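You operate a simulated robot arm through the tools that you are given. There is no shell and no other tool. Be economical: measure what you need, move in short steps, check, and stop when the job is done.

You are at the controls of a simulated two-armed robot. One attempt, no reset.

## Task
Empty the green-handled jug into the small drum, wipe and fit its lid.
Fine: the oil comes off the drum lid with the orange pad; jug and pad go back where they stood; hardly a drop spilt. Set down upright: steel jug with a green handle. What is to be rubbed or washed off counts as gone when no trace of it is left.

It is judged by the outcome, as a careful person would: the job done as asked, and still so three seconds after it is handed in. It fails if anything else is knocked over, pushed out of place, dropped, spilled or broken. Lids that push on must go on centred and level and be pressed home; caps that screw on are set level and turned clockwise until they are tight.

## Robot
Two 7-joint arms with two-finger grippers on one trunk, on a base that drives. Base frame: it is fixed to the floor where the robot stands at the start and does not move with it; the origin is under the middle of the robot, x ahead of it, y to its left, z up; the surface under the hand at the start is at about z = 860. Units: mm, degrees, N and s.
The left shoulder is at the start at [25, 215, 1281], the right one opposite. With the tool pointing down near the work surface each hand reaches from about 100 to 740 mm from the robot's upright axis, wherever it stands, measured 20 degrees to its own side. Places, roughly: black tap latch [400, 300, 1000]; clear jug with a purple handle [-1250, -250, 250]; drum lid (21x21x6 cm) [600, -100, 900]; small steel drum [600, 500, 1000]. Payload 2.2 kg a hand.
The TCP of each hand is the grasp point between the finger pads, 19 mm short of the fingertips. In the tool frame z runs along the fingers and y along their closing line. The gripper opens to 116 mm. The gripper's body begins 70 mm behind the TCP.
Orientation is that of the tool frame in the base frame, as a unit quaternion [x, y, z, w]. With the fingers straight down and closing along the base's y, the tool's x points along the base's -x, its y along +y and its z along -z.

## Interface
- The arms move only by the tool drive_tool. It takes "left_commands", "right_commands" or both (then of equal length, played together; a hand with none holds still); each is a list of rows, each an object (a shift or turn left out is 0, a gripper value left out holds the last) with "delta_rot": the turn, a rotation vector about the tool's x, y, z in degrees, a list of three; "xyz": the shift along the tool's x, y, z in mm, a list of three; "jaw": the opening, from 0 (shut) to 1 (fully open). In form: [{"delta_rot": [rx, ry, rz], "xyz": [x, y, z], "jaw": jaw}, ...]. A call has 1 to 10 rows; each row shifts and turns the commanded pose from where the row before left it, along the tool's axes as they then stand. A row lasts 0.2 s, in which the tool goes at most 50 mm and 8.6 degrees; a call with a longer step from one row to the next is refused whole, and so is a gripper value outside its range. A pose out of reach is approached as far as the arm can. The call stops where the force on the tool passes 90 N (or 10 N more than at its start, if that is more) or the arm is blocked; 0.2 s more then pass. Each finger halts on what it meets, pressing with about 22 N; the grip force reading is that of the motor and also rises with nothing between the fingers. The clock runs only during rows and for 0.2 s after the last one: add rows that do not move to give the fingers time. It gives the time, the measured TCP pose, the force on the tool (base axes), the opening and the grip force at its end, in the units of the frame above (readings bear some noise), with the torque about the TCP (base axes, N m) and any sound that the robot's microphone picked up, and new pictures: "show" is both (left out), scene, wrist or none (wrist: the cameras of the hands that moved).
- Cameras (640 x 400 px; columns grow to the right, rows downward): "scene" is now at [133.1, 18, 1470.9]; the picture's right is [0.21, -0.98, -0.00], its down [-0.39, -0.08, -0.92] and it looks along [0.90, 0.20, -0.40] (base axes); focal length 214 px, centre (320, 200). "left" rides on the left gripper at [69, 15, -97] in its tool frame; the picture's right is [-0.21, 0.98, 0.00], its down [-0.76, -0.17, -0.63] and it looks along [-0.62, -0.14, 0.77] (tool axes); focal length 251 px, centre (320, 200). "right" rides on the right gripper at [69, -15, -97] in its tool frame; the picture's right is [0.21, 0.98, 0.00], its down [-0.76, 0.17, -0.63] and it looks along [-0.62, 0.14, 0.77] (tool axes); focal length 251 px, centre (320, 200). There is no depth. A picture from a camera that has moved, and an enlarged one, comes with that camera's place and axes in the base frame and with its lens.
- raise_lower(by): slides the trunk up (or, below 0, down) by that many mm; the arms and the scene camera ride with it, the base frame stays. It gives what a move gives, with no picture.
- base_move(legs): drives the robot by 1 to 6 legs, each [ahead, left, turn to the left] in mm, mm and degrees, along the robot's own axes; the way and the turn of a leg run together, so that a leg with both is an arc; at most 1500 mm and 180 degrees a leg. The arms and the cameras ride along, it lands a little off, and it stops where it bumps. It gives what a move gives, and a new picture of the scene camera.
- turn_head(pan, tilt): turns the head with the scene camera to pan (to the left, within 80 degrees either way) and tilt (down, from -29 to 69), counted from straight ahead of the robot. It gives what a move gives, and a new picture of the scene camera.
- zoom(camera, box): a new picture of the part [left, top, right, bottom] of that camera's present view, enlarged. It takes no simulated time.
- job_done(): hands the job in; it is judged then, once.

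Work in short steps. Places have to be worked out from the pictures, the camera data and where the tool is seen: move nearer, look again, correct. Check each grasp and each placing, and mend what went wrong. You have 120 turns and 260 pictures in all, those below and enlarged ones among them. Open the grippers and draw the arms clear of the work before you hand the job in, unless the task says otherwise; then end with one line.

The tools are called after "Request:" as name(argument=value, ...) on one line, values as JSON. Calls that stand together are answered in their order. drive_tool: Moves the arms, as the interface text tells. Its arguments: {"type":"object","properties":{"left_commands":{"type":"array"},"right_commands":{"type":"array"},"show":{"type":"string","enum":["both","scene","wrist","none"]}},"required":[]} The other tools are called the same way: raise_lower (by) slides the trunk up or down; base_move (legs) drives the base; turn_head (pan, tilt) turns the head that bears the scene camera; zoom (camera, box) takes an enlarged picture of a part of a camera's view; job_done () hands the job in.

At the start:

```text
clock: 0.0
left_eef_pos: [503.1, 214.5, 1452.2]
left_tcp_rot: [0.001, 1.0, -0.001, 0.0]
left_ft_force: [0.4, 0.2, -0.6]
left_moment: [0.03, 0.01, 0.0]
left_opening: 116.1
left_grasp_force: 0.0
right_eef_pos: [445.7, -160.9, 1419.5]
right_tcp_rot: [0.001, 1.0, 0.001, -0.001]
right_ft_force: [-0.4, -1.0, 0.5]
right_moment: [-0.02, 0.03, 0.01]
right_opening: 116.2
right_grasp_force: 0.1
trunk travel left (down, up): [-425.0, 65.0]
robot x, y, heading: [0.9, 1.4, 0.1]
head pan, tilt: [12.3, 23.1]
```

scene: 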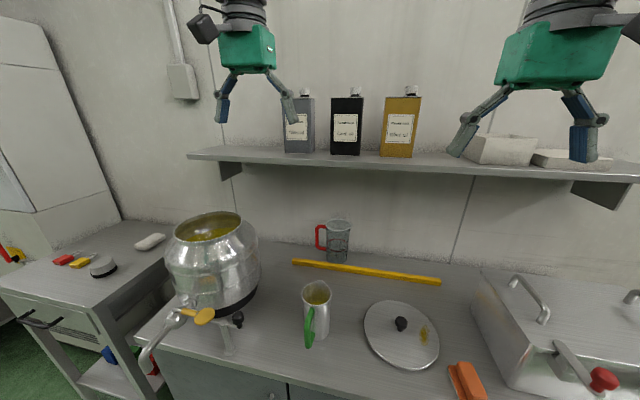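
right: 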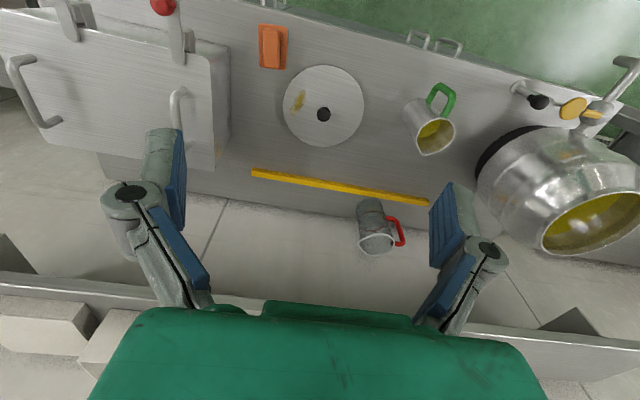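
left: 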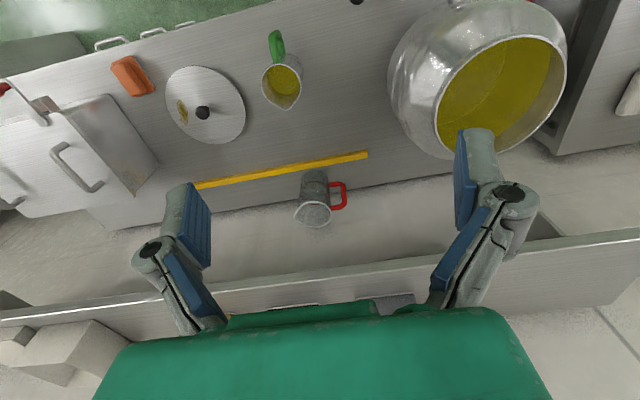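

I start by looking closely at the drum with its tap, the jug, the lid and the pad.

Request:
zoom(camera="scene", box=[120, 200, 340, 380])

Request:
zoom(camera="scene", box=[280, 240, 520, 400])

Request:
zoom(camera="right", box=[220, 0, 640, 260])

```text
2.22 times, centred on (230, 290) of scene
camera zoom: at [133.1, 18.0, 1470.9], right [0.21, -0.98, 0.0], down [-0.39, -0.08, -0.92], along [0.9, 0.2, -0.4], focal length 477 px, centre (520, 0)
```

zoom: 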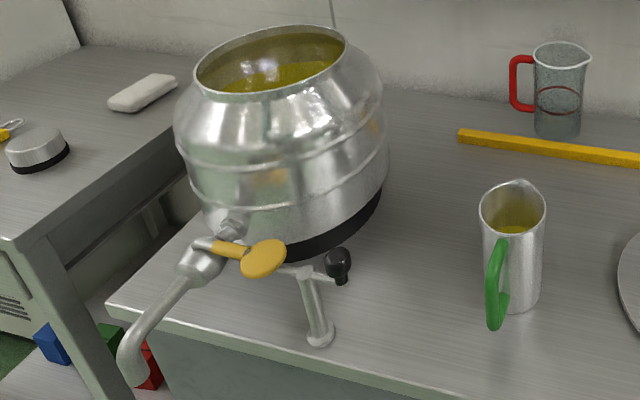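

```text
2.50 times, centred on (400, 320) of scene
camera zoom: at [133.1, 18.0, 1470.9], right [0.21, -0.98, 0.0], down [-0.39, -0.08, -0.92], along [0.9, 0.2, -0.4], focal length 536 px, centre (120, -100)
```

zoom: 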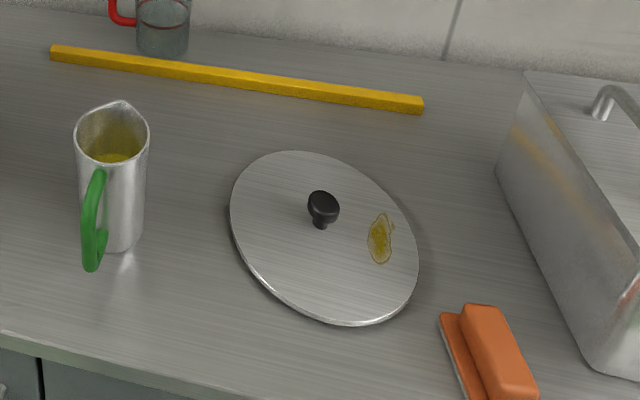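

```text
1.52 times, centred on (430, 130) of right
camera zoom: at [378.2, -176.0, 1514.5], right [-0.21, 0.98, 0.0], down [0.76, 0.16, 0.63], along [0.62, 0.14, -0.77], focal length 383 px, centre (152, 307)
```

zoom: 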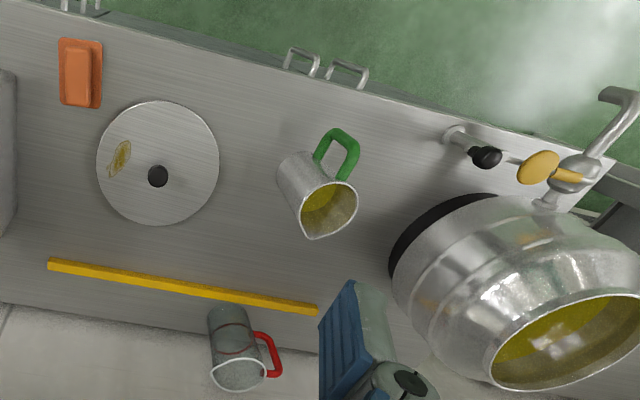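

The jug appears to stand near (547,106), about 160 mm tall, with its handle towards the robot; the drum mouth is near (587,447,1175). I pitch the left hand and bring it back and lower to see the jug handle up close.

Request:
drive_tool(left_commands=[{"xyz": [40, 0, 0], "delta_rot": [0, -8.5, 0]}, {"xyz": [40, 0, 0], "delta_rot": [0, -8.5, 0]}, {"xyz": [30, -20, 30], "delta_rot": [0, -8.5, 0]}, {"xyz": [30, -20, 30], "delta_rot": [0, -8.5, 0]}, {"xyz": [40, -20, 20], "delta_rot": [0, -8.5, 0]}, {"xyz": [48, 0, 0], "delta_rot": [0, -8.5, 0]}, {"xyz": [48, -10, 0], "delta_rot": [0, -8.5, 0]}, {"xyz": [48, 0, 0]}, {"xyz": [48, 0, 0]}, {"xyz": [20, 0, 0]}])

```text
clock: 2.2
left_eef_pos: [325.5, 38.7, 1227.0]
left_tcp_rot: [-0.023, 0.866, -0.003, 0.5]
left_ft_force: [-0.2, -0.2, 0.0]
left_moment: [-0.03, -0.01, 0.01]
left_opening: 116.0
left_grasp_force: 0.0
left hand out of reach, approached as far as the arm can: row 6, 7, 8, 9, 10
right_eef_pos: [444.0, -162.0, 1420.6]
right_tcp_rot: [0.001, 1.0, 0.001, 0.002]
right_ft_force: [0.3, -0.1, 0.2]
right_moment: [-0.02, 0.0, 0.04]
right_opening: 116.2
right_grasp_force: 0.0
trunk travel left (down, up): [-425.0, 65.0]
robot x, y, heading: [-2.7, -2.1, -0.1]
head pan, tilt: [12.3, 23.1]
camera scene: at [131.9, 14.5, 1471.0], right [0.21, -0.98, 0.0], down [-0.39, -0.08, -0.92], along [0.9, 0.2, -0.4], focal length 214 px, centre (320, 200)
camera left: at [206.1, 49.3, 1215.9], right [0.07, 0.98, 0.16], down [-0.16, -0.15, 0.98], along [0.98, -0.09, 0.15], focal length 251 px, centre (320, 200)
```

scene: 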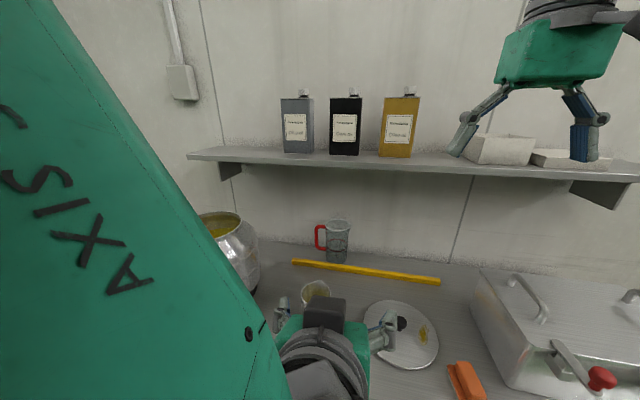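
left: 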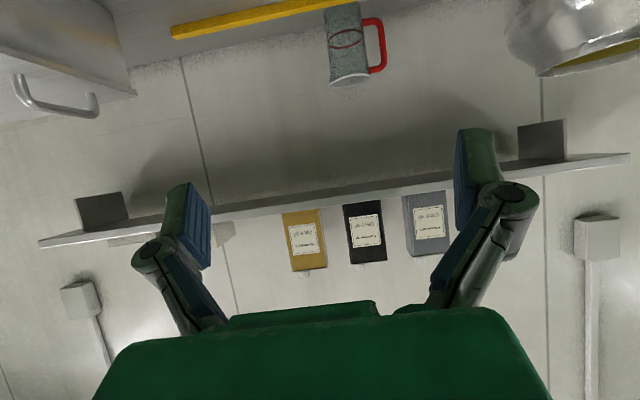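

The arm folds too tightly this near the trunk. I back the base 220 mm for room.

Request:
base_move(legs=[[-220, 0, 0]])

```text
clock: 3.9
left_eef_pos: [109.3, 39.3, 1225.8]
left_tcp_rot: [-0.023, 0.865, 0.005, 0.501]
left_ft_force: [1.2, -0.4, -0.2]
left_moment: [0.0, 0.01, 0.01]
left_opening: 115.9
left_grasp_force: 0.1
right_eef_pos: [227.4, -164.3, 1417.9]
right_tcp_rot: [-0.001, 1.0, 0.001, 0.0]
right_ft_force: [0.6, 0.5, -0.4]
right_moment: [0.02, 0.04, 0.02]
right_opening: 115.9
right_grasp_force: 0.0
trunk travel left (down, up): [-425.0, 65.0]
robot x, y, heading: [-222.9, -2.0, 0.1]
head pan, tilt: [12.3, 23.1]
camera scene: at [-83.9, 14.5, 1470.7], right [0.21, -0.98, 0.0], down [-0.39, -0.08, -0.92], along [0.9, 0.2, -0.4], focal length 214 px, centre (320, 200)
```

scene: 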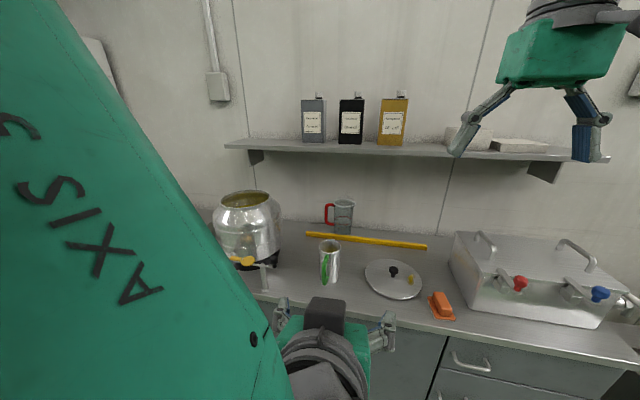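

Now I move the left hand towards the jug, staying short of the counter, to look at the handle.

Request:
drive_tool(left_commands=[{"xyz": [11, 10, 42]}, {"xyz": [11, 10, 42]}, {"xyz": [11, 10, 42]}, {"xyz": [11, 10, 42]}, {"xyz": [11, 10, 42]}, {"xyz": [11, 10, 42]}, {"xyz": [11, 10, 42]}])

```text
clock: 5.5
left_eef_pos: [319.5, 119.2, 1012.0]
left_tcp_rot: [-0.023, 0.865, 0.003, 0.502]
left_ft_force: [0.5, -0.1, -0.7]
left_moment: [0.02, 0.02, 0.01]
left_opening: 115.9
left_grasp_force: 0.0
right_eef_pos: [223.8, -159.9, 1420.3]
right_tcp_rot: [0.001, 1.0, 0.0, 0.002]
right_ft_force: [0.6, -0.3, 0.7]
right_moment: [-0.01, 0.03, -0.01]
right_opening: 115.6
right_grasp_force: 0.0
trunk travel left (down, up): [-425.0, 65.0]
robot x, y, heading: [-218.3, -1.8, 0.1]
head pan, tilt: [12.3, 23.1]
camera scene: at [-83.1, 19.1, 1470.6], right [0.21, -0.98, 0.0], down [-0.39, -0.08, -0.92], along [0.9, 0.2, -0.4], focal length 214 px, centre (320, 200)
camera left: at [199.6, 129.5, 1000.4], right [0.07, 0.98, 0.17], down [-0.17, -0.16, 0.97], along [0.98, -0.09, 0.15], focal length 251 px, centre (320, 200)
```

scene: 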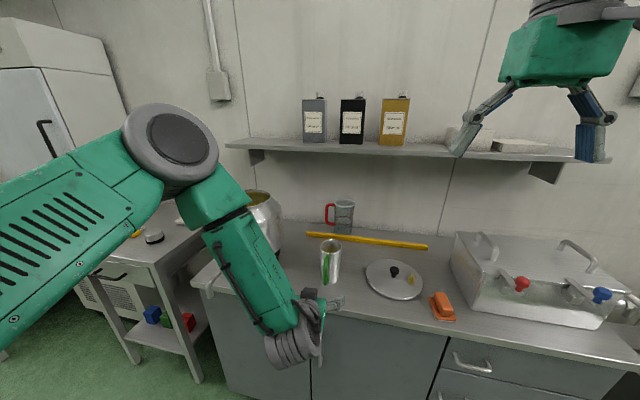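
left: 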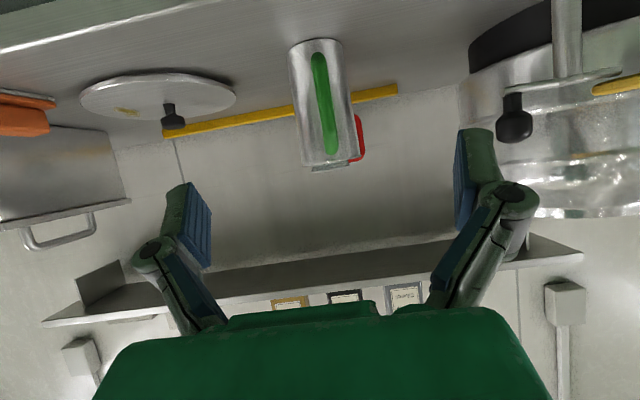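

The jug stands at about (547,119) with its handle bar near (465,127), from z≈896 to 997. I pitch 15° flatter and come up just short of the handle.

Request:
drive_tool(left_commands=[{"delta_rot": [0, -7.5, 0]}, {"delta_rot": [0, -7.5, 0]}, {"xyz": [14, 4, 40]}, {"xyz": [14, 4, 40]}, {}])

Request:
turn_head(pan=0, tilt=40)

```text
clock: 6.7
left_eef_pos: [387.9, 127.8, 967.4]
left_tcp_rot: [-0.023, 0.792, 0.007, 0.611]
left_ft_force: [-0.5, -0.5, 0.2]
left_moment: [0.0, 0.0, -0.04]
left_opening: 115.9
left_grasp_force: 0.0
right_eef_pos: [220.7, -161.5, 1422.1]
right_tcp_rot: [-0.001, 1.0, 0.0, 0.003]
right_ft_force: [-0.8, 0.1, 0.0]
right_moment: [0.02, 0.01, 0.03]
right_opening: 116.0
right_grasp_force: 0.0
trunk travel left (down, up): [-425.0, 65.0]
robot x, y, heading: [-218.7, -3.5, 0.2]
head pan, tilt: [12.3, 23.1]
camera scene: at [-85.5, 17.2, 1470.9], right [0.21, -0.98, 0.0], down [-0.39, -0.08, -0.92], along [0.9, 0.2, -0.4], focal length 214 px, centre (320, 200)
camera left: at [275.9, 138.0, 926.0], right [0.01, 0.98, 0.19], down [-0.41, -0.17, 0.89], along [0.91, -0.09, 0.4], focal length 251 px, centre (320, 200)
```

scene: 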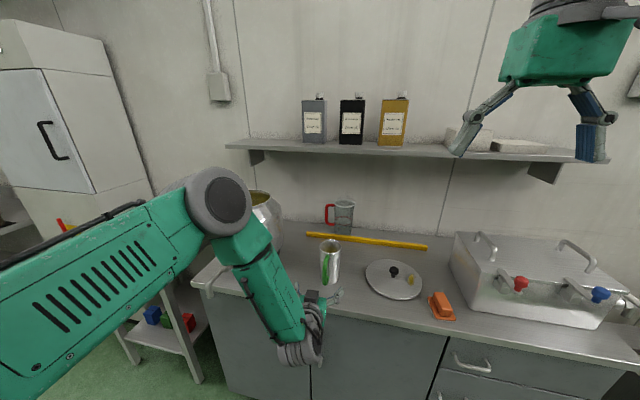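
left: 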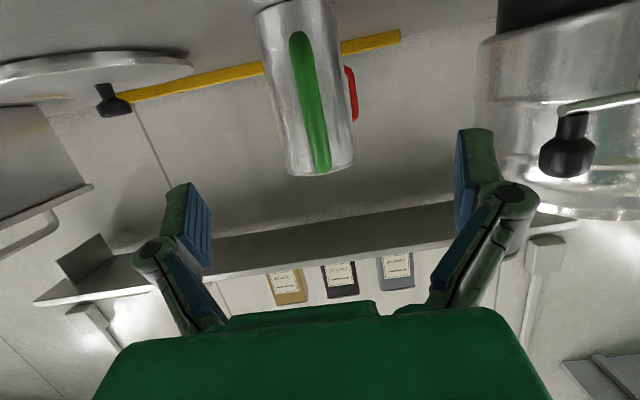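

```text
clock: 7.5
left_eef_pos: [389.1, 127.4, 968.3]
left_tcp_rot: [-0.022, 0.792, 0.007, 0.611]
left_ft_force: [0.1, -0.8, 0.0]
left_moment: [0.0, 0.0, -0.02]
left_opening: 116.0
left_grasp_force: 0.1
right_eef_pos: [221.6, -161.0, 1422.4]
right_tcp_rot: [0.0, 1.0, 0.0, 0.003]
right_ft_force: [0.2, -0.2, 0.7]
right_moment: [0.0, 0.0, 0.02]
right_opening: 116.0
right_grasp_force: 0.1
trunk travel left (down, up): [-425.0, 65.0]
robot x, y, heading: [-220.7, 0.3, -0.1]
head pan, tilt: [0.0, 40.0]
camera scene: at [-90.5, -2.7, 1444.6], right [0.0, -1.0, 0.0], down [-0.65, 0.0, -0.76], along [0.76, 0.0, -0.65], focal length 214 px, centre (320, 200)
```

scene: 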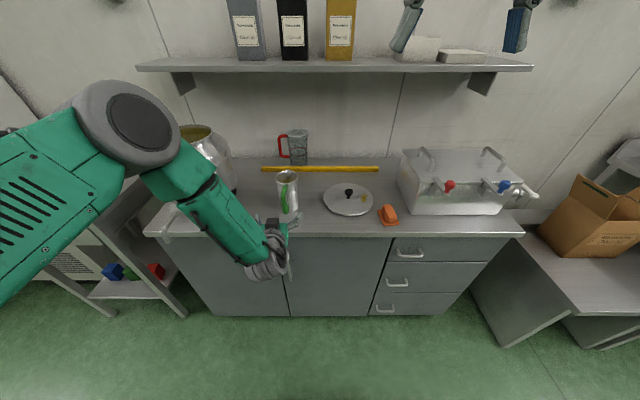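

The bar sits at y≈128 in line with the hand. I advance so the fingers straddle it, then check.

Request:
drive_tool(left_commands=[{"xyz": [-4, -1, 35]}, {"xyz": [-4, -1, 35]}, {}], show="wrist")

Request:
zoom(camera="scene", box=[220, 140, 380, 240])

```text
clock: 8.3
left_eef_pos: [456.4, 128.2, 957.9]
left_tcp_rot: [-0.022, 0.791, 0.006, 0.611]
left_ft_force: [0.4, 0.9, 0.3]
left_moment: [0.04, -0.01, -0.01]
left_opening: 116.0
left_grasp_force: 0.1
right_eef_pos: [221.0, -162.3, 1421.1]
right_tcp_rot: [0.0, 1.0, 0.0, 0.002]
right_ft_force: [0.1, -0.1, -0.3]
right_moment: [0.03, 0.02, -0.01]
right_opening: 115.7
right_grasp_force: 0.1
trunk travel left (down, up): [-425.0, 65.0]
robot x, y, heading: [-220.3, -1.0, -0.2]
head pan, tilt: [0.0, 40.0]
camera left: at [343.8, 138.1, 915.4], right [0.01, 0.98, 0.19], down [-0.41, -0.17, 0.89], along [0.91, -0.09, 0.4], focal length 251 px, centre (320, 200)
```

left: 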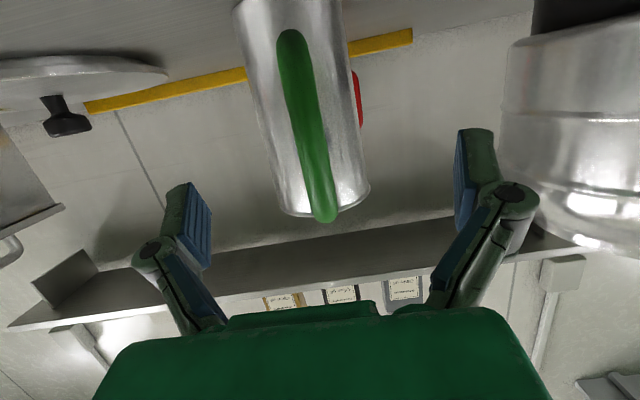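

```text
4.00 times, centred on (300, 190) of scene
camera zoom: at [-91.0, -2.7, 1444.6], right [0.0, -1.0, 0.0], down [-0.65, 0.0, -0.76], along [0.76, 0.0, -0.65], focal length 858 px, centre (400, 240)
```

zoom: 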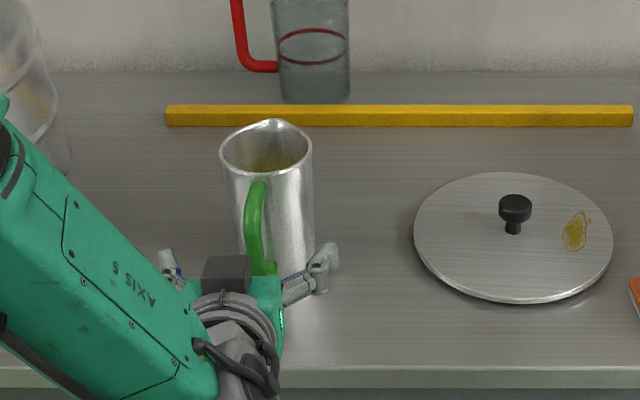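

The bar lies between the fingers at about x≈464. I advance 10 mm and close on it.

Request:
drive_tool(left_commands=[{"xyz": [-2, 0, 10]}, {"jaw": 0.5}, {"jaw": 0.0}, {"jaw": 0.0}, {"jaw": 0.0}, {"jaw": 0.0}], show="wrist")

Request:
zoom(camera="scene", box=[220, 140, 380, 240])

```text
clock: 9.7
left_eef_pos: [466.8, 127.4, 956.3]
left_tcp_rot: [-0.022, 0.791, 0.006, 0.611]
left_ft_force: [0.0, -0.1, -0.2]
left_moment: [0.01, 0.05, 0.03]
left_opening: 14.8
left_grasp_force: 22.4
right_eef_pos: [222.2, -161.0, 1420.9]
right_tcp_rot: [-0.001, 1.0, 0.001, 0.003]
right_ft_force: [-1.3, 0.6, 0.0]
right_moment: [0.0, 0.01, -0.01]
right_opening: 116.1
right_grasp_force: 0.0
trunk travel left (down, up): [-425.0, 65.0]
robot x, y, heading: [-218.3, 0.4, -0.2]
head pan, tilt: [0.0, 40.0]
camera left: at [355.1, 137.6, 913.8], right [0.01, 0.98, 0.19], down [-0.41, -0.17, 0.9], along [0.91, -0.09, 0.4], focal length 251 px, centre (320, 200)
```

left: 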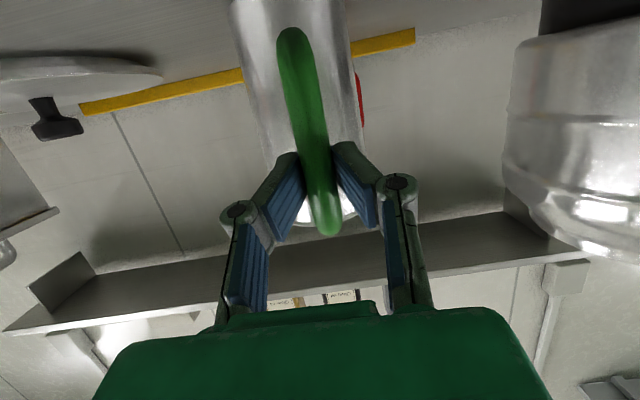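

```text
4.00 times, centred on (300, 190) of scene
camera zoom: at [-90.1, -2.6, 1444.5], right [0.0, -1.0, 0.0], down [-0.65, 0.0, -0.76], along [0.76, 0.0, -0.65], focal length 858 px, centre (400, 240)
```

zoom: 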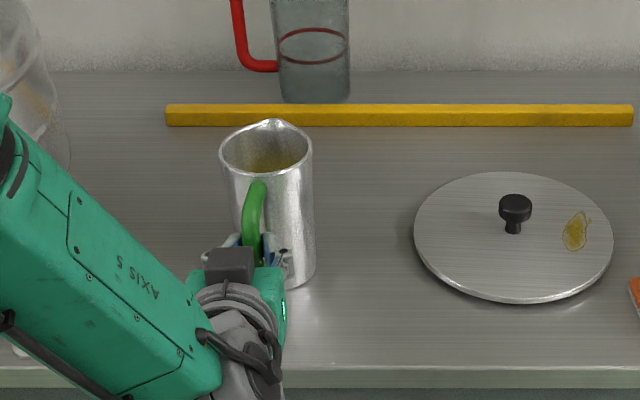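

Grip holds at 14.8 mm. I lift 30 mm slowly and check the jug doesn't pivot.

Request:
drive_tool(left_commands=[{"xyz": [-9.7, 0, -2.6]}, {"xyz": [-9.7, 0, -2.6]}, {"xyz": [-9.7, 0, -2.6]}, {}, {}], show="wrist")

Request:
zoom(camera="scene", box=[220, 140, 380, 240])

```text
clock: 10.9
left_eef_pos: [469.4, 129.0, 986.5]
left_tcp_rot: [-0.022, 0.791, 0.006, 0.612]
left_ft_force: [0.8, 0.3, 4.5]
left_moment: [-0.1, -0.54, 0.02]
left_opening: 16.9
left_grasp_force: 21.9
right_eef_pos: [221.4, -160.8, 1421.9]
right_tcp_rot: [-0.001, 1.0, 0.001, 0.003]
right_ft_force: [-0.4, 0.2, -0.7]
right_moment: [-0.02, 0.0, 0.01]
right_opening: 116.2
right_grasp_force: 0.1
trunk travel left (down, up): [-425.0, 65.0]
robot x, y, heading: [-219.9, -0.1, 0.0]
head pan, tilt: [0.0, 40.0]
camera left: at [355.9, 138.0, 943.8], right [0.01, 0.98, 0.19], down [-0.42, -0.17, 0.89], along [0.91, -0.09, 0.41], focal length 251 px, centre (320, 200)
```

left: 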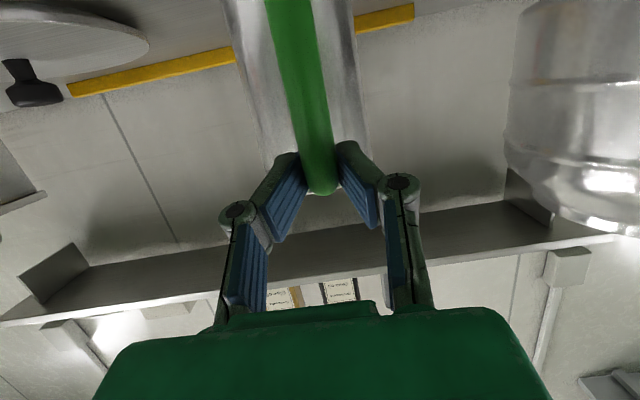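

```text
4.00 times, centred on (300, 190) of scene
camera zoom: at [-90.9, -2.7, 1444.6], right [0.0, -1.0, 0.0], down [-0.65, 0.0, -0.76], along [0.76, 0.0, -0.65], focal length 858 px, centre (400, 240)
```

zoom: 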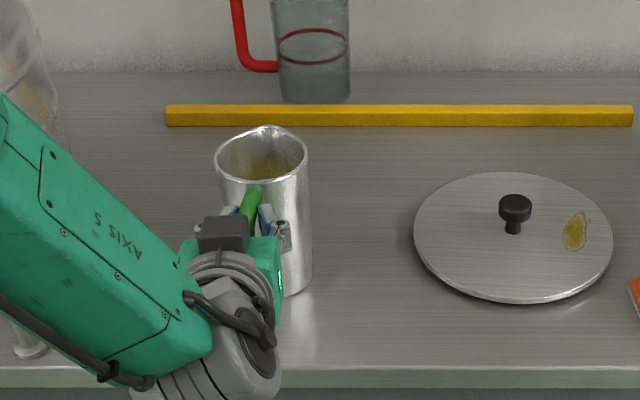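

The hand rose but the jug seems to have slid in the fingers. I look closer before anything else.

Request:
zoom(camera="scene", box=[260, 160, 320, 222])

Request:
zoom(camera="left", box=[200, 0, 440, 240])

```text
6.45 times, centred on (290, 191) of scene
camera zoom: at [-90.9, -2.7, 1444.6], right [0.0, -1.0, 0.0], down [-0.65, 0.0, -0.76], along [0.76, 0.0, -0.65], focal length 1384 px, centre (514, 258)
```

zoom: 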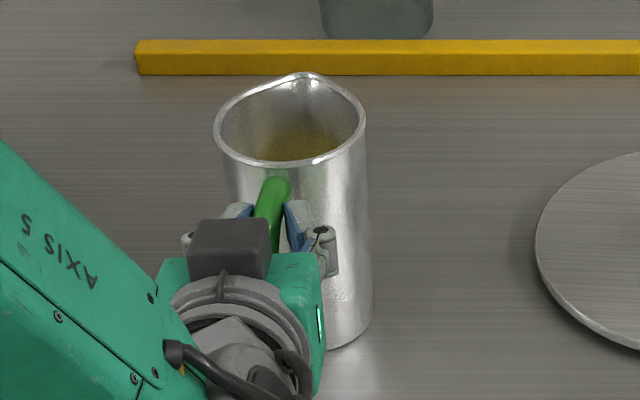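

```text
1.67 times, centred on (320, 120) of left
camera zoom: at [355.9, 138.0, 943.8], right [0.01, 0.98, 0.19], down [-0.42, -0.17, 0.89], along [0.91, -0.09, 0.41], focal length 419 px, centre (320, 333)
```

zoom: 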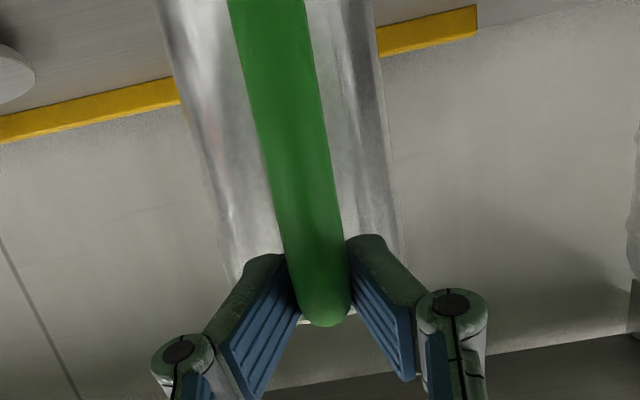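

I check from the right hand's camera, which sees the jug from another side.

Request:
zoom(camera="right", box=[300, 0, 640, 212])

```text
1.88 times, centred on (470, 106) of right
camera zoom: at [152.2, -176.6, 1516.5], right [-0.21, 0.98, 0.0], down [0.75, 0.17, 0.64], along [0.62, 0.14, -0.77], focal length 473 px, centre (38, 377)
```

zoom: 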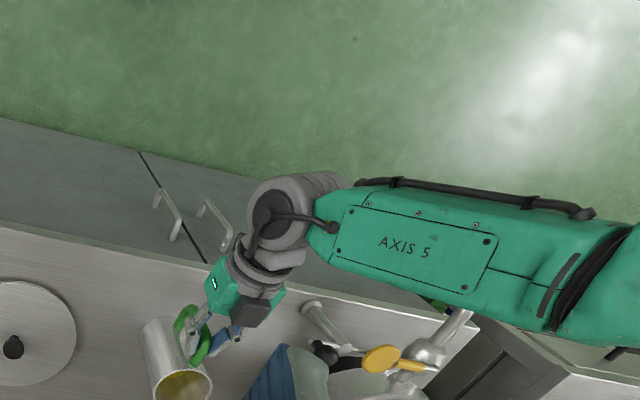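

The handle slid through the fingers, so a friction grip on the bar won't do. I lower the hand back to where it was, then release. Next I'll grip the body with the right hand, one finger through the handle loop, so that pouring is a plain wrist roll.

Request:
drive_tool(left_commands=[{"xyz": [7, 0, 1.8]}, {"xyz": [7, 0, 1.8]}, {"xyz": [7, 0, 1.8]}, {"xyz": [7, 0, 1.8]}, {}], show="wrist")

Request:
zoom(camera="scene", box=[260, 160, 320, 222])

```text
clock: 12.1
left_eef_pos: [467.8, 128.8, 956.6]
left_tcp_rot: [-0.022, 0.792, 0.007, 0.61]
left_ft_force: [0.4, 0.2, -0.2]
left_moment: [0.02, -0.02, 0.04]
left_opening: 6.1
left_grasp_force: 21.7
right_eef_pos: [223.6, -160.3, 1420.7]
right_tcp_rot: [-0.001, 1.0, 0.001, 0.003]
right_ft_force: [-0.2, 0.2, 0.0]
right_moment: [0.02, 0.02, 0.03]
right_opening: 115.9
right_grasp_force: 0.0
trunk travel left (down, up): [-425.0, 65.0]
robot x, y, heading: [-215.3, -0.7, 0.3]
head pan, tilt: [0.0, 40.0]
camera left: at [355.4, 139.0, 913.1], right [0.01, 0.98, 0.19], down [-0.41, -0.17, 0.9], along [0.91, -0.09, 0.4], focal length 251 px, centre (320, 200)
```

left: 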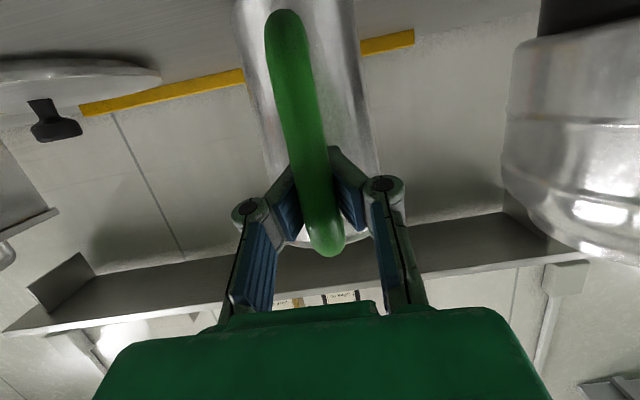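

```text
6.45 times, centred on (290, 191) of scene
camera zoom: at [-89.7, -2.6, 1444.4], right [0.0, -1.0, 0.0], down [-0.65, 0.0, -0.76], along [0.76, 0.0, -0.65], focal length 1384 px, centre (514, 258)
```

zoom: 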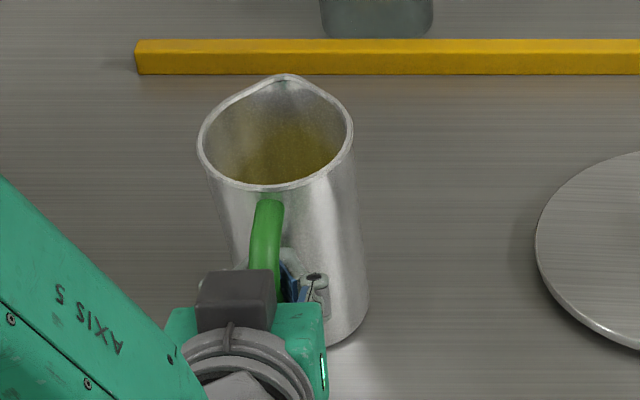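

The finger pads have squeezed past the bar and lean the jug back about 9°. I ease the fingers open gradually so it settles upright softly.

Request:
drive_tool(left_commands=[{"jaw": 0.07}, {"jaw": 0.085}, {"jaw": 0.1}, {"jaw": 0.115}, {"jaw": 0.13}, {"jaw": 0.145}, {"jaw": 0.16}, {"jaw": 0.18}, {"jaw": 0.2}, {}], show="wrist")

Request:
zoom(camera="scene", box=[220, 140, 380, 240])

```text
clock: 14.3
left_eef_pos: [468.5, 129.4, 956.4]
left_tcp_rot: [-0.021, 0.791, 0.006, 0.611]
left_ft_force: [-0.7, 0.5, 1.2]
left_moment: [-0.01, 0.0, -0.02]
left_opening: 23.3
left_grasp_force: 0.0
right_eef_pos: [221.7, -161.0, 1421.7]
right_tcp_rot: [0.0, 1.0, 0.001, 0.002]
right_ft_force: [0.4, 1.1, -0.7]
right_moment: [-0.02, 0.0, -0.02]
right_opening: 115.9
right_grasp_force: 0.0
trunk travel left (down, up): [-425.0, 65.0]
robot x, y, heading: [-218.5, -2.3, 0.3]
head pan, tilt: [0.0, 40.0]
camera left: at [355.3, 138.8, 913.8], right [0.01, 0.98, 0.19], down [-0.41, -0.17, 0.9], along [0.91, -0.09, 0.4], focal length 251 px, centre (320, 200)
```

left: 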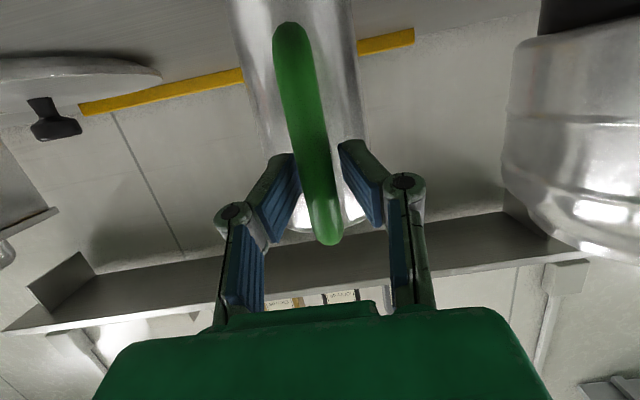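

```text
4.00 times, centred on (300, 190) of scene
camera zoom: at [-90.2, -2.7, 1444.5], right [0.0, -1.0, 0.0], down [-0.65, 0.0, -0.76], along [0.76, 0.0, -0.65], focal length 858 px, centre (400, 240)
```

zoom: 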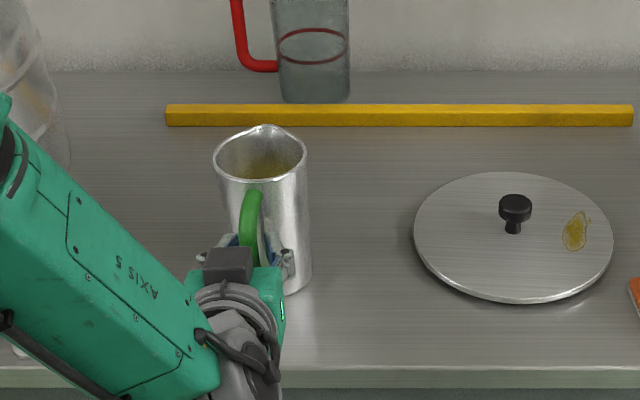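

The jug is upright again, a few mm off its spot (I'll correct that on return). I withdraw the left hand straight back and then up and aside.

Request:
drive_tool(left_commands=[{"xyz": [0, 0, -25], "jaw": 0.4}, {"xyz": [0, 0, -45]}, {"xyz": [0, 0, -45]}, {"xyz": [-45, 0, -10]}, {"xyz": [-45, 15, -10]}, {"xyz": [-45, 20, -5]}, {"xyz": [-45, 20, 0]}, {"xyz": [-45, 20, 0]}, {"xyz": [-45, 20, 0]}, {"xyz": [-45, 20, 0]}], show="scene")

```text
clock: 16.5
left_eef_pos: [405.0, 248.7, 1293.1]
left_tcp_rot: [-0.022, 0.792, 0.006, 0.61]
left_ft_force: [0.7, 0.6, 0.4]
left_moment: [0.0, 0.0, 0.0]
left_opening: 46.4
left_grasp_force: 0.0
right_eef_pos: [219.9, -158.7, 1421.9]
right_tcp_rot: [-0.001, 1.0, 0.0, 0.002]
right_ft_force: [-0.5, 0.0, -0.7]
right_moment: [0.0, -0.01, -0.04]
right_opening: 116.2
right_grasp_force: 0.1
trunk travel left (down, up): [-425.0, 65.0]
robot x, y, heading: [-219.9, -1.3, -0.1]
head pan, tilt: [0.0, 40.0]
camera scene: at [-92.2, 0.6, 1444.7], right [0.0, -1.0, 0.0], down [-0.65, 0.0, -0.76], along [0.76, 0.0, -0.65], focal length 214 px, centre (320, 200)
```

scene: 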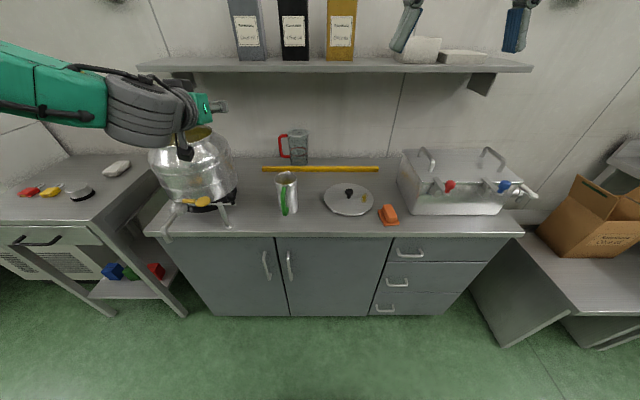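

Now I turn the right hand so that its fingers will close along x, coming down as it turns.

Request:
drive_tool(right_commands=[{"delta_rot": [0, 0, 8.5], "xyz": [0, 0, 15]}, {"delta_rot": [0, 0, 8.5], "xyz": [0, 0, 15]}, {"delta_rot": [0, 0, 8.5], "xyz": [0, 0, 15]}, {"delta_rot": [0, 0, 8.5], "xyz": [0, 0, 15]}, {"delta_rot": [0, 0, 8.5], "xyz": [0, 0, 15]}, {"delta_rot": [0, 0, 8.5], "xyz": [0, 0, 15]}, {"delta_rot": [0, 0, 8.5], "xyz": [0, 0, 15]}, {"delta_rot": [0, 0, 8.5], "xyz": [0, 0, 15]}, {"delta_rot": [0, 0, 8.5], "xyz": [0, 0, 15]}, {"delta_rot": [0, 0, 8.5], "xyz": [0, 0, 15]}], show="none")

Request:
drive_tool(right_commands=[{"delta_rot": [0, 0, 5], "xyz": [0, 40, 0]}, {"xyz": [0, 48, 0]}, {"xyz": [0, 48, 0]}, {"xyz": [0, 48, 0]}, {"xyz": [0, 40, 0], "delta_rot": [0, 8.5, 0]}, {"delta_rot": [0, 8.5, 0]}, {"delta_rot": [0, 8.5, 0]}, {"delta_rot": [0, 8.5, 0]}, {"delta_rot": [0, 8.5, 0]}, {"delta_rot": [0, 8.5, 0]}])

```text
clock: 18.7
left_eef_pos: [406.3, 250.4, 1292.3]
left_tcp_rot: [-0.024, 0.792, 0.007, 0.61]
left_ft_force: [-0.3, -0.2, 0.2]
left_moment: [0.02, 0.02, 0.0]
left_opening: 46.2
left_grasp_force: 0.0
right_eef_pos: [222.0, -158.4, 1270.6]
right_tcp_rot: [0.677, 0.736, 0.001, 0.002]
right_ft_force: [0.3, 0.2, -0.6]
right_moment: [0.0, 0.0, -0.02]
right_opening: 116.1
right_grasp_force: 0.0
trunk travel left (down, up): [-425.0, 65.0]
robot x, y, heading: [-218.4, 0.5, 0.1]
head pan, tilt: [0.0, 40.0]
```

```text
clock: 20.9
left_eef_pos: [406.9, 246.2, 1291.8]
left_tcp_rot: [-0.022, 0.792, 0.006, 0.61]
left_ft_force: [0.1, 0.4, -1.0]
left_moment: [0.02, 0.01, -0.03]
left_opening: 46.3
left_grasp_force: 0.1
right_eef_pos: [446.6, -157.1, 1272.8]
right_tcp_rot: [0.637, 0.639, 0.307, -0.304]
right_ft_force: [-0.2, -0.3, 0.6]
right_moment: [0.0, 0.01, -0.01]
right_opening: 115.8
right_grasp_force: 0.0
trunk travel left (down, up): [-425.0, 65.0]
robot x, y, heading: [-216.7, -6.8, 0.1]
head pan, tilt: [0.0, 40.0]
camera scene: at [-89.2, -3.0, 1444.4], right [0.0, -1.0, 0.0], down [-0.65, 0.0, -0.76], along [0.76, 0.0, -0.65], focal length 214 px, centre (320, 200)
camera right: at [432.4, -189.3, 1385.0], right [0.98, 0.13, 0.17], down [0.17, -0.97, -0.19], along [0.14, 0.22, -0.97], focal length 251 px, centre (320, 200)
```

scene: 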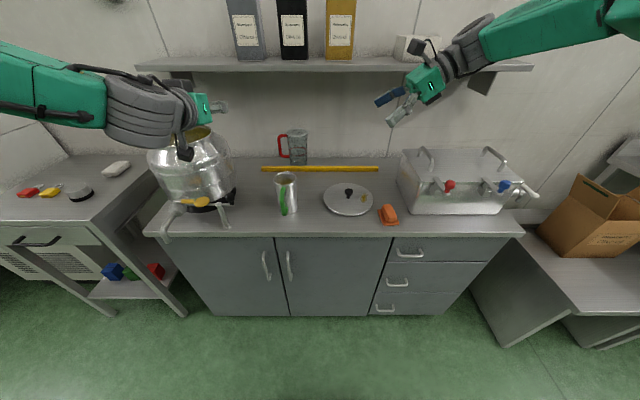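
right: 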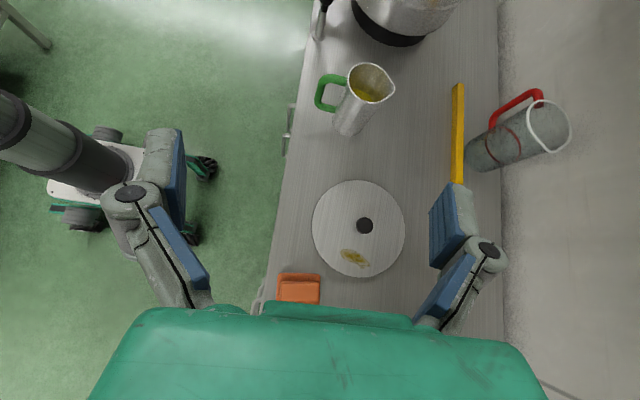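

The overhead wrist view puts the jug axis near (550,122), the bar at x≈470, lid centre ≈(598,-120), pad ≈(489,-252). I move the right hand to a standoff on the jug's right side.

Request:
drive_tool(right_commands=[{"xyz": [-15.6, 14.4, 40]}, {"xyz": [-15.6, 14.4, 40]}, {"xyz": [-15.6, 14.4, 40]}, {"xyz": [-15.6, 14.4, 40]}, {"xyz": [-15.6, 14.4, 40]}, {"xyz": [-15.6, 14.4, 40]}, {"xyz": [-15.6, 14.4, 40], "delta_rot": [0, 5, 0]}, {"delta_rot": [0, 5, 0], "jaw": 0.9}, {}])

```text
clock: 22.9
left_eef_pos: [406.3, 248.0, 1293.4]
left_tcp_rot: [-0.023, 0.791, 0.006, 0.611]
left_ft_force: [0.6, -0.4, 0.2]
left_moment: [-0.01, -0.01, 0.01]
left_opening: 46.5
left_grasp_force: 0.1
right_eef_pos: [481.2, -12.4, 1037.1]
right_tcp_rot: [0.607, 0.61, 0.36, -0.359]
right_ft_force: [0.7, 0.2, 0.5]
right_moment: [0.0, -0.01, -0.01]
right_opening: 104.1
right_grasp_force: 0.1
right hand out of reach, approached as far as the arm can: row 5, 6, 7
trunk travel left (down, up): [-425.0, 65.0]
robot x, y, heading: [-220.6, -2.3, -0.2]
head pan, tilt: [0.0, 40.0]
camera scene: at [-89.3, -0.9, 1444.4], right [0.0, -1.0, 0.0], down [-0.65, 0.0, -0.76], along [0.76, 0.0, -0.65], focal length 214 px, centre (320, 200)
camera right: at [466.4, -63.4, 1144.2], right [0.98, 0.1, 0.19], down [0.17, -0.92, -0.36], along [0.14, 0.38, -0.91], focal length 251 px, centre (320, 200)
```

scene: 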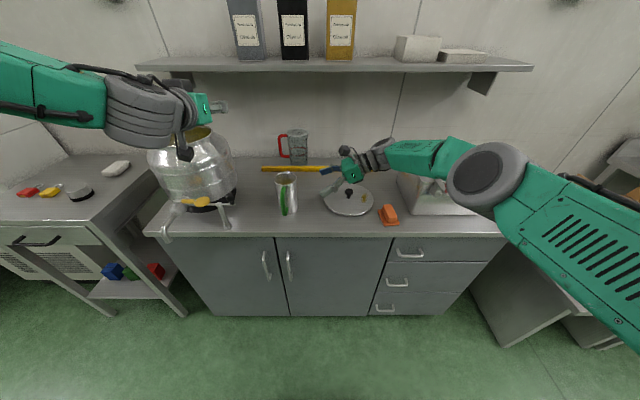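
right: 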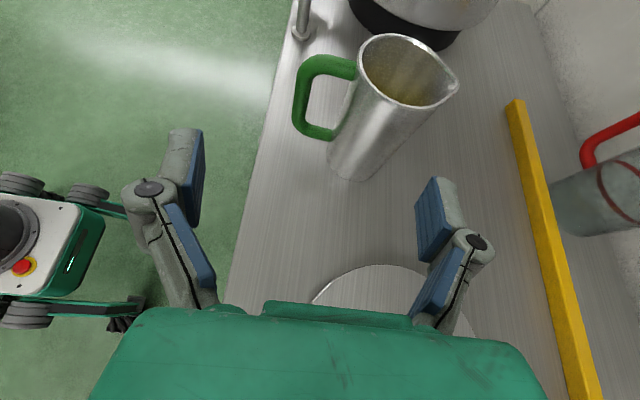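

The right hand is short of reach in x. I draw the left hand up and back, then drive the base 100 mm forward.

Request:
drive_tool(left_commands=[{"xyz": [-17, 0, -39]}, {"xyz": [-17, 0, -39]}, {"xyz": [-17, 0, -39]}], show="none")

Request:
base_move(legs=[[100, 0, 0]])

```text
clock: 23.7
left_eef_pos: [305.4, 245.1, 1370.6]
left_tcp_rot: [-0.023, 0.791, 0.006, 0.612]
left_ft_force: [-0.1, 0.2, -0.2]
left_moment: [0.0, 0.0, 0.0]
left_opening: 46.6
left_grasp_force: 0.1
right_eef_pos: [480.0, -12.0, 1040.3]
right_tcp_rot: [0.608, 0.61, 0.361, -0.357]
right_ft_force: [-0.9, 0.6, 0.1]
right_moment: [-0.03, 0.01, 0.0]
right_opening: 104.7
right_grasp_force: 0.0
trunk travel left (down, up): [-425.0, 65.0]
robot x, y, heading: [-217.5, -0.5, 0.3]
head pan, tilt: [0.0, 40.0]
```

```text
clock: 24.8
left_eef_pos: [409.8, 243.8, 1368.1]
left_tcp_rot: [-0.022, 0.791, 0.006, 0.611]
left_ft_force: [-0.2, 0.9, 0.7]
left_moment: [0.01, 0.0, 0.04]
left_opening: 46.7
left_grasp_force: 0.1
right_eef_pos: [583.3, -12.6, 1038.3]
right_tcp_rot: [0.609, 0.61, 0.36, -0.357]
right_ft_force: [1.0, 0.5, 0.7]
right_moment: [-0.01, -0.01, -0.03]
right_opening: 104.5
right_grasp_force: 0.0
trunk travel left (down, up): [-425.0, 65.0]
robot x, y, heading: [-116.1, -4.9, -0.3]
head pan, tilt: [0.0, 40.0]
camera scene: at [11.0, -0.5, 1444.7], right [0.0, -1.0, 0.0], down [-0.64, 0.0, -0.76], along [0.76, 0.0, -0.64], focal length 214 px, centre (320, 200)
```

scene: 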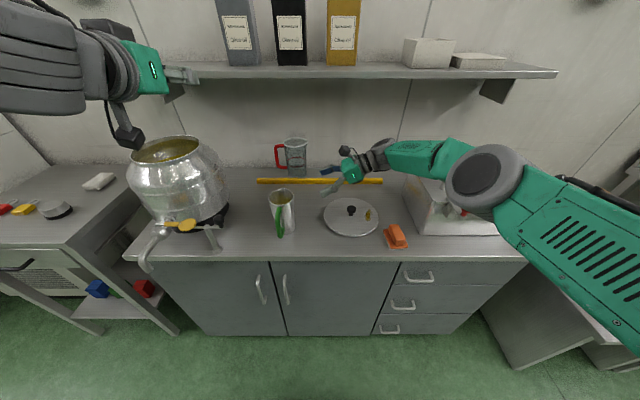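

Now I shift to line up with the jug axis (x≈548) and look through the wrist camera.

Request:
drive_tool(right_commands=[{"xyz": [-11, -17.5, 6]}, {"xyz": [-11, -17.5, 6]}, {}], show="wrist")

```text
clock: 25.6
left_eef_pos: [409.9, 244.3, 1369.7]
left_tcp_rot: [-0.021, 0.791, 0.005, 0.611]
left_ft_force: [0.1, -0.4, 0.3]
left_moment: [0.0, 0.0, -0.02]
left_opening: 46.5
left_grasp_force: 0.0
right_eef_pos: [548.3, -14.8, 1013.9]
right_tcp_rot: [0.609, 0.61, 0.361, -0.356]
right_ft_force: [0.5, 0.0, -0.6]
right_moment: [-0.01, -0.01, 0.03]
right_opening: 104.2
right_grasp_force: 0.1
trunk travel left (down, up): [-425.0, 65.0]
robot x, y, heading: [-112.4, -3.6, -0.1]
head pan, tilt: [0.0, 40.0]
camera right: at [532.2, -65.5, 1119.8], right [0.98, 0.1, 0.19], down [0.17, -0.92, -0.35], along [0.14, 0.38, -0.91], focal length 251 px, centre (320, 200)
```

right: 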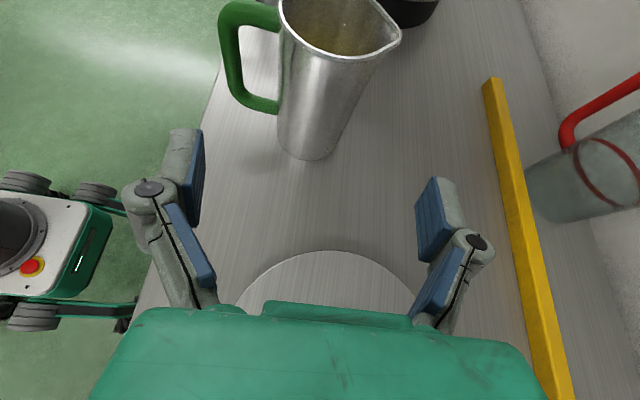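

The gap inside the handle spans x≈475–509 and z≈903–980; the left finger will pass at x≈486–496. I advance along the tool axis.

Request:
drive_tool(right_commands=[{"xyz": [0, 0, 35]}, {"xyz": [0, 0, 35]}, {"xyz": [0, 0, 25]}, {"xyz": [0, 0, 15]}, {}], show="wrist")

```text
clock: 26.8
left_eef_pos: [408.0, 243.5, 1369.5]
left_tcp_rot: [-0.021, 0.79, 0.005, 0.612]
left_ft_force: [0.0, 0.6, -0.3]
left_moment: [-0.01, -0.01, 0.02]
left_opening: 46.6
left_grasp_force: 0.0
right_eef_pos: [551.3, 81.7, 958.0]
right_tcp_rot: [0.609, 0.61, 0.361, -0.356]
right_ft_force: [0.7, -0.7, -0.5]
right_moment: [0.01, 0.02, -0.01]
right_opening: 104.3
right_grasp_force: 0.1
trunk travel left (down, up): [-425.0, 65.0]
robot x, y, heading: [-116.0, -2.5, 0.0]
head pan, tilt: [0.0, 40.0]
camera right: at [534.9, 29.7, 1065.0], right [0.98, 0.1, 0.19], down [0.17, -0.92, -0.35], along [0.14, 0.38, -0.91], focal length 251 px, centre (320, 200)
```

right: 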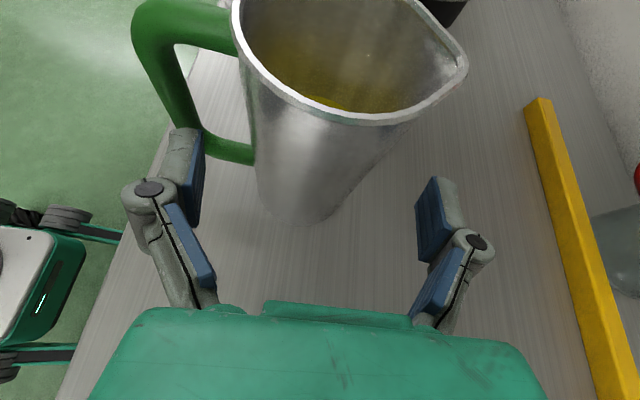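

The left finger seems headed into the loop with clearance on both sides. I advance in small steps and watch the force.

Request:
drive_tool(right_commands=[{"xyz": [0, 0, 12]}, {"xyz": [0, 0, 12]}, {}], show="wrist")

Request:
zoom(camera="scene", box=[230, 150, 350, 250])

```text
clock: 27.6
left_eef_pos: [408.4, 245.2, 1369.6]
left_tcp_rot: [-0.021, 0.791, 0.005, 0.612]
left_ft_force: [-0.2, 0.4, 1.3]
left_moment: [0.04, 0.0, -0.02]
left_opening: 46.2
left_grasp_force: 0.1
right_eef_pos: [541.1, 102.7, 954.0]
right_tcp_rot: [0.609, 0.61, 0.361, -0.356]
right_ft_force: [-0.1, 0.0, -0.6]
right_moment: [0.05, -0.02, 0.02]
right_opening: 104.4
right_grasp_force: 0.0
right hand out of reach, approached as far as the arm can: row 1, 2
trunk travel left (down, up): [-425.0, 65.0]
robot x, y, heading: [-111.6, -4.8, 0.1]
head pan, tilt: [0.0, 40.0]
camera right: at [525.7, 52.3, 1059.4], right [0.98, 0.1, 0.19], down [0.17, -0.92, -0.35], along [0.14, 0.38, -0.91], focal length 251 px, centre (320, 200)
```

right: 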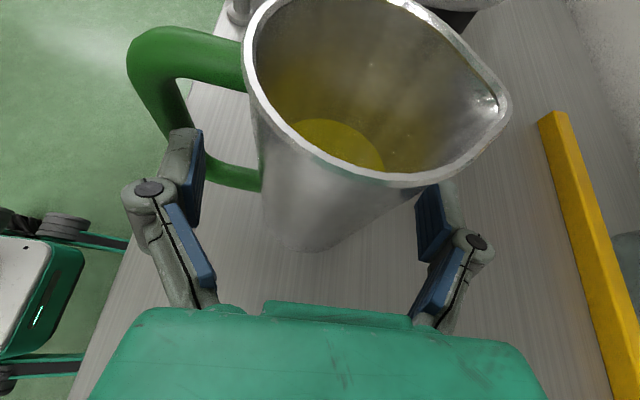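

```text
4.00 times, centred on (290, 200) of scene
camera zoom: at [12.7, 1.8, 1444.5], right [0.0, -1.0, 0.0], down [-0.65, 0.0, -0.76], along [0.76, 0.0, -0.65], focal length 858 px, centre (440, 200)
```

zoom: 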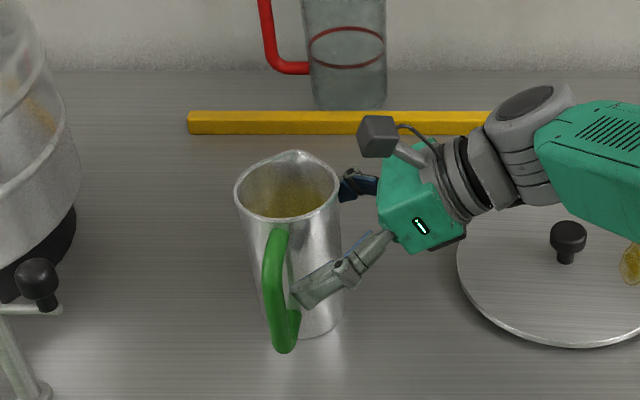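

The arm is at its limit again. I withdraw along the approach line, then move the base left and a bit forward.

Request:
drive_tool(right_commands=[{"xyz": [0, 0, -25]}, {"xyz": [0, 0, -45]}, {"xyz": [0, 0, -45]}, {"xyz": [0, 0, -45]}, {"xyz": [0, 0, -45]}], show="none")

Request:
base_move(legs=[[30, 120, 0]])

```text
clock: 28.8
left_eef_pos: [405.3, 243.4, 1371.9]
left_tcp_rot: [-0.022, 0.79, 0.006, 0.612]
left_ft_force: [0.0, -0.5, 0.0]
left_moment: [-0.03, -0.01, 0.01]
left_opening: 46.1
left_grasp_force: 0.0
right_eef_pos: [536.6, -73.5, 1053.9]
right_tcp_rot: [0.607, 0.61, 0.362, -0.357]
right_ft_force: [0.4, 0.1, -0.3]
right_moment: [0.0, -0.02, -0.02]
right_opening: 104.5
right_grasp_force: 0.0
trunk travel left (down, up): [-425.0, 65.0]
robot x, y, heading: [-118.0, -2.7, -0.2]
head pan, tilt: [0.0, 40.0]
```

```text
clock: 30.1
left_eef_pos: [438.3, 300.9, 1379.4]
left_tcp_rot: [-0.008, 0.79, 0.02, 0.613]
left_ft_force: [0.3, -2.4, 0.8]
left_moment: [0.03, 0.08, 0.19]
left_opening: 46.6
left_grasp_force: 0.0
right_eef_pos: [569.7, -7.0, 1047.1]
right_tcp_rot: [0.605, 0.6, 0.373, -0.367]
right_ft_force: [1.3, -1.3, -1.5]
right_moment: [0.16, 0.02, 0.12]
right_opening: 104.9
right_grasp_force: 0.1
trunk travel left (down, up): [-425.0, 65.0]
robot x, y, heading: [-81.8, 106.1, -0.1]
head pan, tilt: [0.0, 40.0]
camera scene: at [43.2, 60.0, 1443.8], right [0.0, -1.0, -0.03], down [-0.65, 0.03, -0.76], along [0.76, 0.02, -0.65], focal length 214 px, centre (320, 200)
```

scene: 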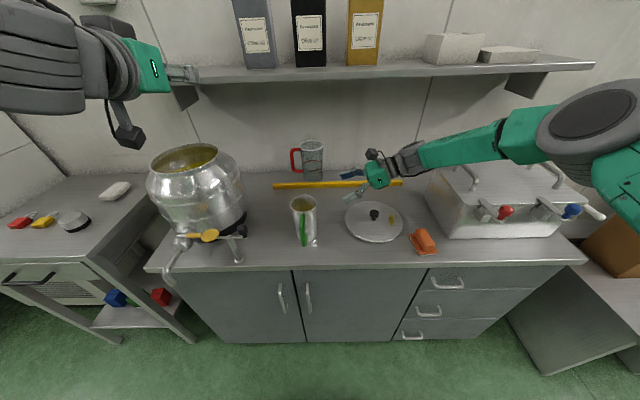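

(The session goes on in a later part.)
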